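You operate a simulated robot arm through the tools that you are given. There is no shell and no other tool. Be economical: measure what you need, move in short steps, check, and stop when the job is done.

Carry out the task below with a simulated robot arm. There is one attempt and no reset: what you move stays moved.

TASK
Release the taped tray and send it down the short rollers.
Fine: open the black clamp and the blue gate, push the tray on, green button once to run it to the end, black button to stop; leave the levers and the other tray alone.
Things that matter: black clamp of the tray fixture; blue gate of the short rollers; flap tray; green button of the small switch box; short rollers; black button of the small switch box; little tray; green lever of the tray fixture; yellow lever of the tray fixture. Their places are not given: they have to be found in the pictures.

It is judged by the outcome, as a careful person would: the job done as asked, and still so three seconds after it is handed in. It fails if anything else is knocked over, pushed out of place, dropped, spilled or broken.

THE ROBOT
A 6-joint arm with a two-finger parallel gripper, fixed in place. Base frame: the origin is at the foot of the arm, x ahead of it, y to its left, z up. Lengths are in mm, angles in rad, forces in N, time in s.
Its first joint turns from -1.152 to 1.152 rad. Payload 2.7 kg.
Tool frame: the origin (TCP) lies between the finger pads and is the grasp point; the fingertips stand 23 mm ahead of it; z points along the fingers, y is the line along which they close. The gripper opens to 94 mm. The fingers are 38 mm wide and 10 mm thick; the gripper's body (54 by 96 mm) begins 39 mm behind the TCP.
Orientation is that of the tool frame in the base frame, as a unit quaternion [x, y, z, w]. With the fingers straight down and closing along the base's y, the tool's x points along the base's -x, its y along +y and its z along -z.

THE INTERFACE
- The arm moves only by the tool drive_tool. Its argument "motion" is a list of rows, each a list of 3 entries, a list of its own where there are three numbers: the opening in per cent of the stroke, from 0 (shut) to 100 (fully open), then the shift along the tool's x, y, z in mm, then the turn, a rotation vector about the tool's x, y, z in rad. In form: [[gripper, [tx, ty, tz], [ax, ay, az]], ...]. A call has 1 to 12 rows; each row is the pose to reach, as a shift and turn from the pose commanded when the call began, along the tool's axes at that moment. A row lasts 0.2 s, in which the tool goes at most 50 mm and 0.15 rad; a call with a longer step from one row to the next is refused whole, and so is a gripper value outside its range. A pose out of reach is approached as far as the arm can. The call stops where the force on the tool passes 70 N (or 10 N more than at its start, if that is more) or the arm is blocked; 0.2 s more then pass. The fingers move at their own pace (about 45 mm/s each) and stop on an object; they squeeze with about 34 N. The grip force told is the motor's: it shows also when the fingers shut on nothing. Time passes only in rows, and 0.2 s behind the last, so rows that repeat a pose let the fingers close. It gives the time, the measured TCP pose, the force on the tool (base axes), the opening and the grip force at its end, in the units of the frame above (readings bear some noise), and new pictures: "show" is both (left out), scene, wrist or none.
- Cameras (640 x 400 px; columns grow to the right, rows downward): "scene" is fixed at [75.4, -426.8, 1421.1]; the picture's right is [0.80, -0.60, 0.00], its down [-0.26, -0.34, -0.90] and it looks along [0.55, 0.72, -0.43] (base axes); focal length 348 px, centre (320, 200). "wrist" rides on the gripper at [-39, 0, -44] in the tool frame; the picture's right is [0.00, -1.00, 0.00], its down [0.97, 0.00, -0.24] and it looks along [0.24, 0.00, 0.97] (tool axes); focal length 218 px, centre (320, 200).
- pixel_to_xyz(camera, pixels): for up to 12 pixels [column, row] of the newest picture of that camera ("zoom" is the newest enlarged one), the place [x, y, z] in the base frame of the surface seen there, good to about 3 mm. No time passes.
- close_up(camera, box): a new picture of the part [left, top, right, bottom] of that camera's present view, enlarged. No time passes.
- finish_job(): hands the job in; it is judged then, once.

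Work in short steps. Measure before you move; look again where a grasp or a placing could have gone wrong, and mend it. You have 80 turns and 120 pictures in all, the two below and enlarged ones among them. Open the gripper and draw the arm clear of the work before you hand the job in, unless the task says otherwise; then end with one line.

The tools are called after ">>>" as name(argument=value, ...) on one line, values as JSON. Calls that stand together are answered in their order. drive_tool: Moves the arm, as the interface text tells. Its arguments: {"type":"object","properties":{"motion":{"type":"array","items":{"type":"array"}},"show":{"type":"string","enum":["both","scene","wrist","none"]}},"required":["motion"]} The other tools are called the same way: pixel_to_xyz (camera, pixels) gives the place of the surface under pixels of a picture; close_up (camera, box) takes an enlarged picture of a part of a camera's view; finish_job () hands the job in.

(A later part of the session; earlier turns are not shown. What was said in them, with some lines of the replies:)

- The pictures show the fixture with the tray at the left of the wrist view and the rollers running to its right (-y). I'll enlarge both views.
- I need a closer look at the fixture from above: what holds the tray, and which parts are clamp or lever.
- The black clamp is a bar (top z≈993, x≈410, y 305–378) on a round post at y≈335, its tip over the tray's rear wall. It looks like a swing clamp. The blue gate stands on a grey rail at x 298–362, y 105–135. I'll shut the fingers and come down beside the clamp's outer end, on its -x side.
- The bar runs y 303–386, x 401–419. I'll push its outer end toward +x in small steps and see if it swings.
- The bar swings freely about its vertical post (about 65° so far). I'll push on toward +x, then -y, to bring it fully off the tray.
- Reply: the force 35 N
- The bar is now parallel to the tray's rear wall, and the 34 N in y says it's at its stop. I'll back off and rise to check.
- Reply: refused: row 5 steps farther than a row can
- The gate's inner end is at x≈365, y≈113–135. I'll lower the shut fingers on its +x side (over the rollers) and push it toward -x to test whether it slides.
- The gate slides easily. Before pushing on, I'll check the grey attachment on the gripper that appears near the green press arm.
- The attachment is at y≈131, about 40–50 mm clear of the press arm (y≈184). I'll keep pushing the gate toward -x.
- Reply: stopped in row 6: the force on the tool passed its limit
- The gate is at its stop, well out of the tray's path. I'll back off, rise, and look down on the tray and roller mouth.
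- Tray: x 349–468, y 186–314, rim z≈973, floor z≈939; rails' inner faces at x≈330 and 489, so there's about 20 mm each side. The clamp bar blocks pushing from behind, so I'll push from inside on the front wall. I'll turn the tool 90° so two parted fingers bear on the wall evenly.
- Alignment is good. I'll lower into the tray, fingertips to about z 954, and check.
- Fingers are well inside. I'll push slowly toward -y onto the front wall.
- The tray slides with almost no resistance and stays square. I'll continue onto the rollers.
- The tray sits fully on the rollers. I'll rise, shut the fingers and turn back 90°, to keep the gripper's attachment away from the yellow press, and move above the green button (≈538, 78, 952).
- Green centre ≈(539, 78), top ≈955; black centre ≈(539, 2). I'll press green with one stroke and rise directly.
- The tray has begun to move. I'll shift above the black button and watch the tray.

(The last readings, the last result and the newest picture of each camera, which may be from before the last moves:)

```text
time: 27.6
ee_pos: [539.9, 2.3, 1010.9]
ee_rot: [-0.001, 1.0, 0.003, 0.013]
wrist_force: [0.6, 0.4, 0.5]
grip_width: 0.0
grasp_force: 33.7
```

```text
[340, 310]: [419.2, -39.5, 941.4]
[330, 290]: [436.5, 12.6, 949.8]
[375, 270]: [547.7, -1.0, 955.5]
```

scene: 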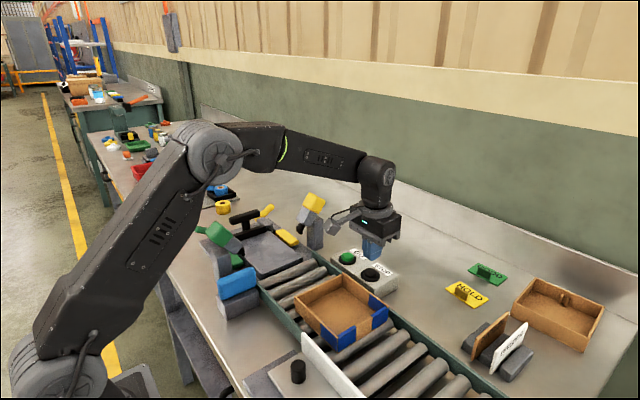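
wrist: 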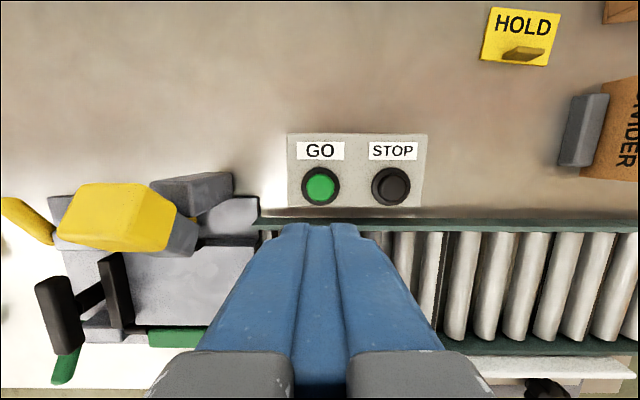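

The tray is moving along steadily. I'll wait above the stop button.

>>> drive_tool(motion=[[0, [0, 0, 0], [0, 0, 0]], [0, [0, 0, 4], [0, 0, 0]], [0, [0, 0, 8], [0, 0, 0]], [0, [0, 0, 12], [0, 0, 0]], [0, [0, 0, 16], [0, 0, 0]], [0, [0, 0, 20], [0, 0, 0]], [0, [0, 0, 20], [0, 0, 0]]])

```text
time: 29.2
ee_pos: [540.3, 2.3, 990.5]
ee_rot: [-0.001, 1.0, 0.003, 0.014]
wrist_force: [-0.3, -0.5, -0.4]
grip_width: 0.0
grasp_force: 33.9
```

scene: 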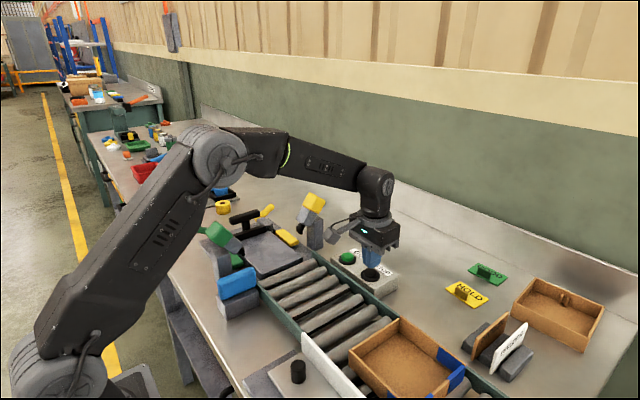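
wrist: 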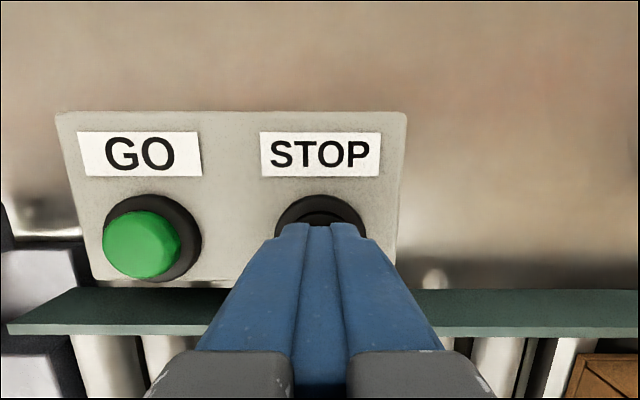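

>>> pixel_to_xyz(camera="scene", pixels=[[400, 320], [350, 352], [463, 366], [400, 370]])

>>> drive_tool(motion=[[0, [0, 0, 3], [0, 0, 0]], [0, [0, 0, 3], [0, 0, 0]]], show="scene")

```text
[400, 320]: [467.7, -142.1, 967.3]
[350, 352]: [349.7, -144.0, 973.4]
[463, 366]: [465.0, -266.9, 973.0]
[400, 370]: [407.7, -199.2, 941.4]
```

```text
time: 29.8
ee_pos: [540.1, 2.3, 987.0]
ee_rot: [-0.001, 1.0, 0.003, 0.013]
wrist_force: [0.1, 0.5, -1.1]
grip_width: 0.1
grasp_force: 34.1
```

scene: 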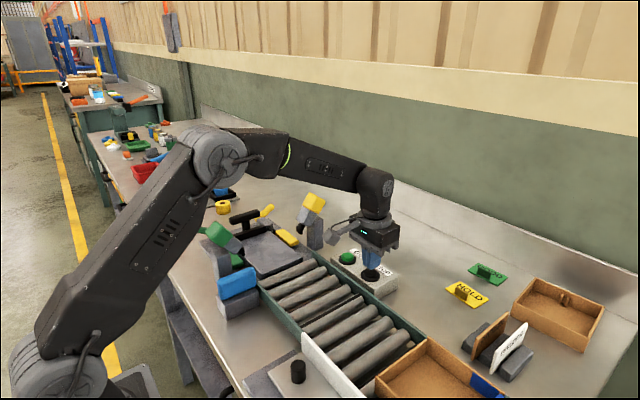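

>>> drive_tool(motion=[[0, [0, 0, 0], [0, 0, 0]], [0, [0, 0, 0], [0, 0, 0]]], show="scene")

>>> pixel_to_xyz(camera="scene", pixels=[[427, 339], [440, 350], [376, 378], [445, 355], [435, 352]])

```text
time: 30.4
ee_pos: [541.6, 1.1, 986.0]
ee_rot: [-0.002, 1.0, 0.003, 0.013]
wrist_force: [0.5, 0.0, 0.0]
grip_width: 0.1
grasp_force: 34.6
```

scene: 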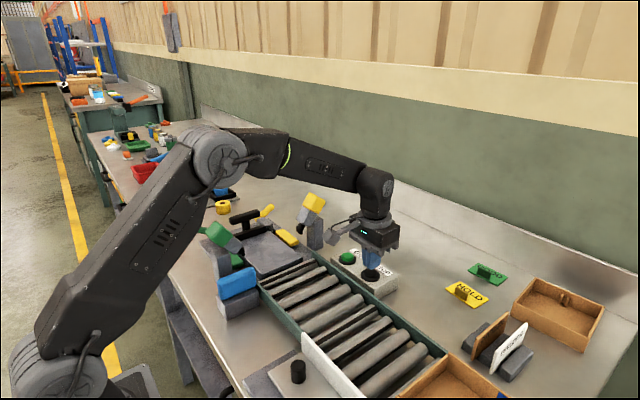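

```text
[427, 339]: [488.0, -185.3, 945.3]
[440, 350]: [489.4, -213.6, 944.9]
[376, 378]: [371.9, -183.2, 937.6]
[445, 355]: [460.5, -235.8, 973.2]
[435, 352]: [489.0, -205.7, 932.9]
```

>>> drive_tool(motion=[[0, [0, 0, 0], [0, 0, 0]], [0, [0, 0, 0], [0, 0, 0]]], show="both")

>>> pixel_to_xyz(camera="scene", pixels=[[445, 355], [447, 358], [450, 362], [455, 367], [460, 372]])

```text
time: 31.0
ee_pos: [541.1, 2.7, 988.0]
ee_rot: [-0.001, 1.0, 0.002, 0.012]
wrist_force: [-0.2, 1.0, 0.5]
grip_width: 0.0
grasp_force: 34.1
```

scene: 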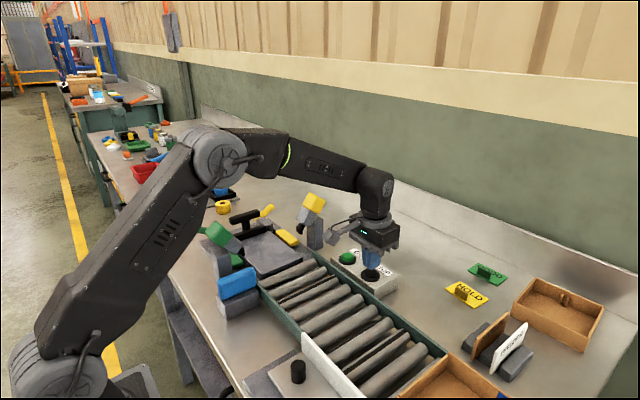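
wrist: 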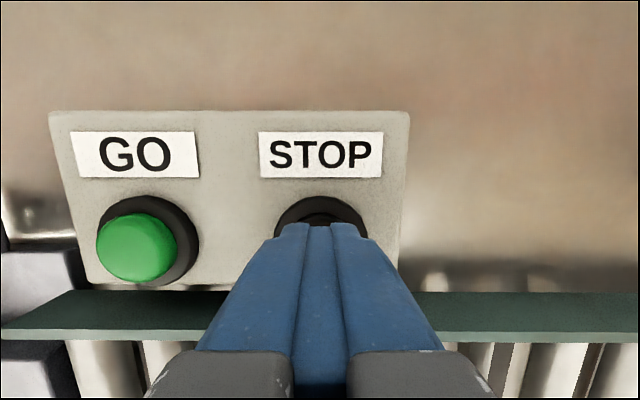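

```text
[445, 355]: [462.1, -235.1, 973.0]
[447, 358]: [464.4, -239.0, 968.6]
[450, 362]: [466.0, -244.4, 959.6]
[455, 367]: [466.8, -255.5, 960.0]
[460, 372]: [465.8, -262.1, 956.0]
```

The tray's rear edge hasn't moved between the two pictures, so it's against the end plate. I'll press the black button once.

>>> drive_tool(motion=[[0, [0, 0, 8], [0, 0, 0]], [0, [0, 0, 13], [0, 0, 0]], [0, [0, 0, 16], [0, 0, 0]], [0, [0, 0, 0], [0, 0, 0]], [0, [0, 0, -45], [0, 0, 0]], [0, [0, 0, -90], [0, 0, 0]], [0, [0, 0, -135], [0, 0, 0]]])

>>> close_up(camera="scene", box=[240, 220, 500, 400])

```text
time: 32.6
ee_pos: [536.3, 1.4, 1121.4]
ee_rot: [-0.001, 1.0, 0.002, 0.013]
wrist_force: [-0.4, -0.5, -0.3]
grip_width: 0.1
grasp_force: 33.6
```

scene: 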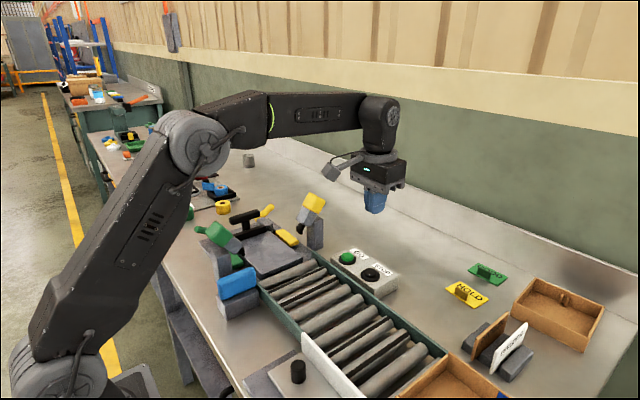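
wrist: 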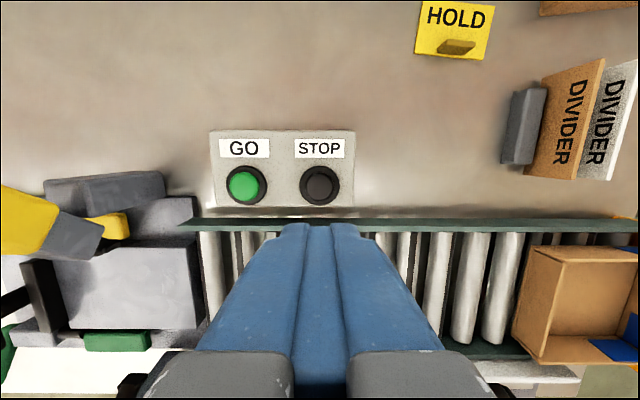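

```text
2.22 times, centred on (370, 310) of scene
```

zoom: 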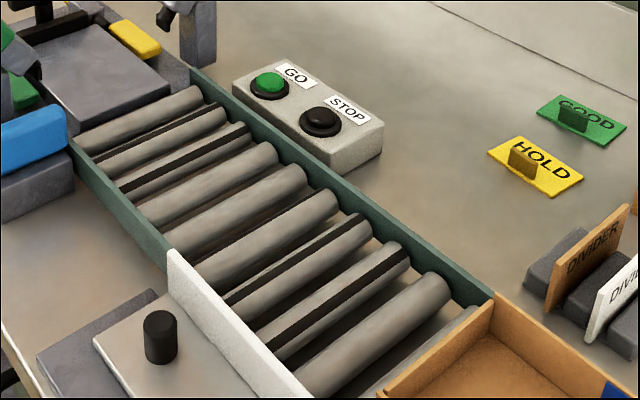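

I'll open the gripper, move clear over the roller end to see the tray, and compare the roller stripes to check they've stopped.

>>> drive_tool(motion=[[60, [20, -30, -45], [0, 0, 0]], [100, [40, -60, -80], [0, 0, 0]], [100, [60, -100, -100], [0, 0, 0]], [100, [80, -140, -100], [0, 0, 0]], [100, [100, -180, -100], [0, 0, 0]], [100, [120, -210, -100], [0, 0, 0]], [100, [130, -210, -100], [0, 0, 0]]])

>>> close_up(camera="scene", box=[240, 220, 500, 400])

```text
refused: row 1 steps farther than a row can; nothing moved
```

```text
2.22 times, centred on (370, 310) of scene
```

zoom: 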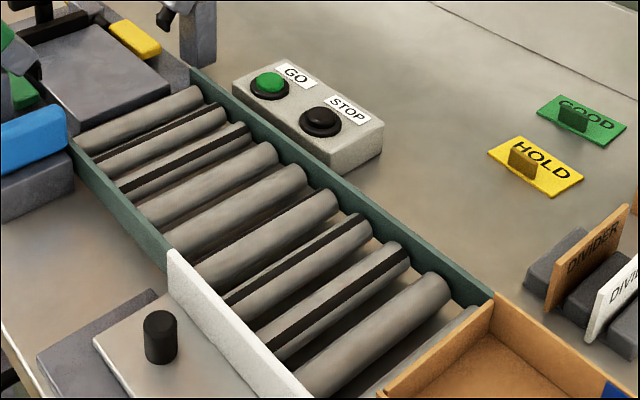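

>>> drive_tool(motion=[[60, [15, -20, -35], [0, 0, 0]], [100, [30, -45, -65], [0, 0, 0]], [100, [45, -80, -85], [0, 0, 0]], [100, [60, -115, -100], [0, 0, 0]], [100, [75, -150, -100], [0, 0, 0]], [100, [90, -190, -100], [0, 0, 0]], [100, [100, -210, -100], [0, 0, 0]]])

>>> close_up(camera="scene", box=[240, 220, 500, 400])

```text
time: 34.2
ee_pos: [434.2, -210.1, 1217.5]
ee_rot: [-0.001, 1.0, 0.003, 0.013]
wrist_force: [0.0, -0.7, 0.0]
grip_width: 93.8
grasp_force: 0.0
```

scene: 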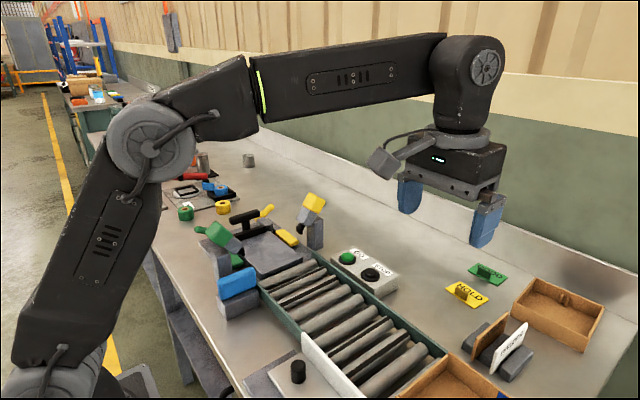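
wrist: 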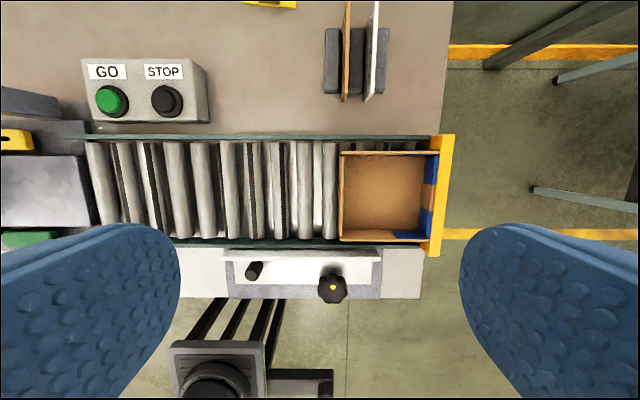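

```text
2.22 times, centred on (370, 310) of scene
```

zoom: 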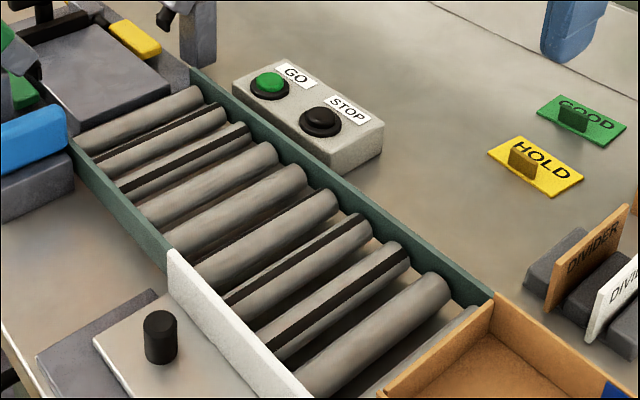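

The stripes are in the same place 1.6 s apart, so the rollers have stopped. The tray lies square against the yellow end plate, the clamp and gate are open, and the arm is clear.

>>> finish_job()

```text
The job is handed in.
```

The taped tray is at the end of the short rollers and the rollers are stopped; the black clamp and blue gate are open, and I left the levers and the other tray alone.
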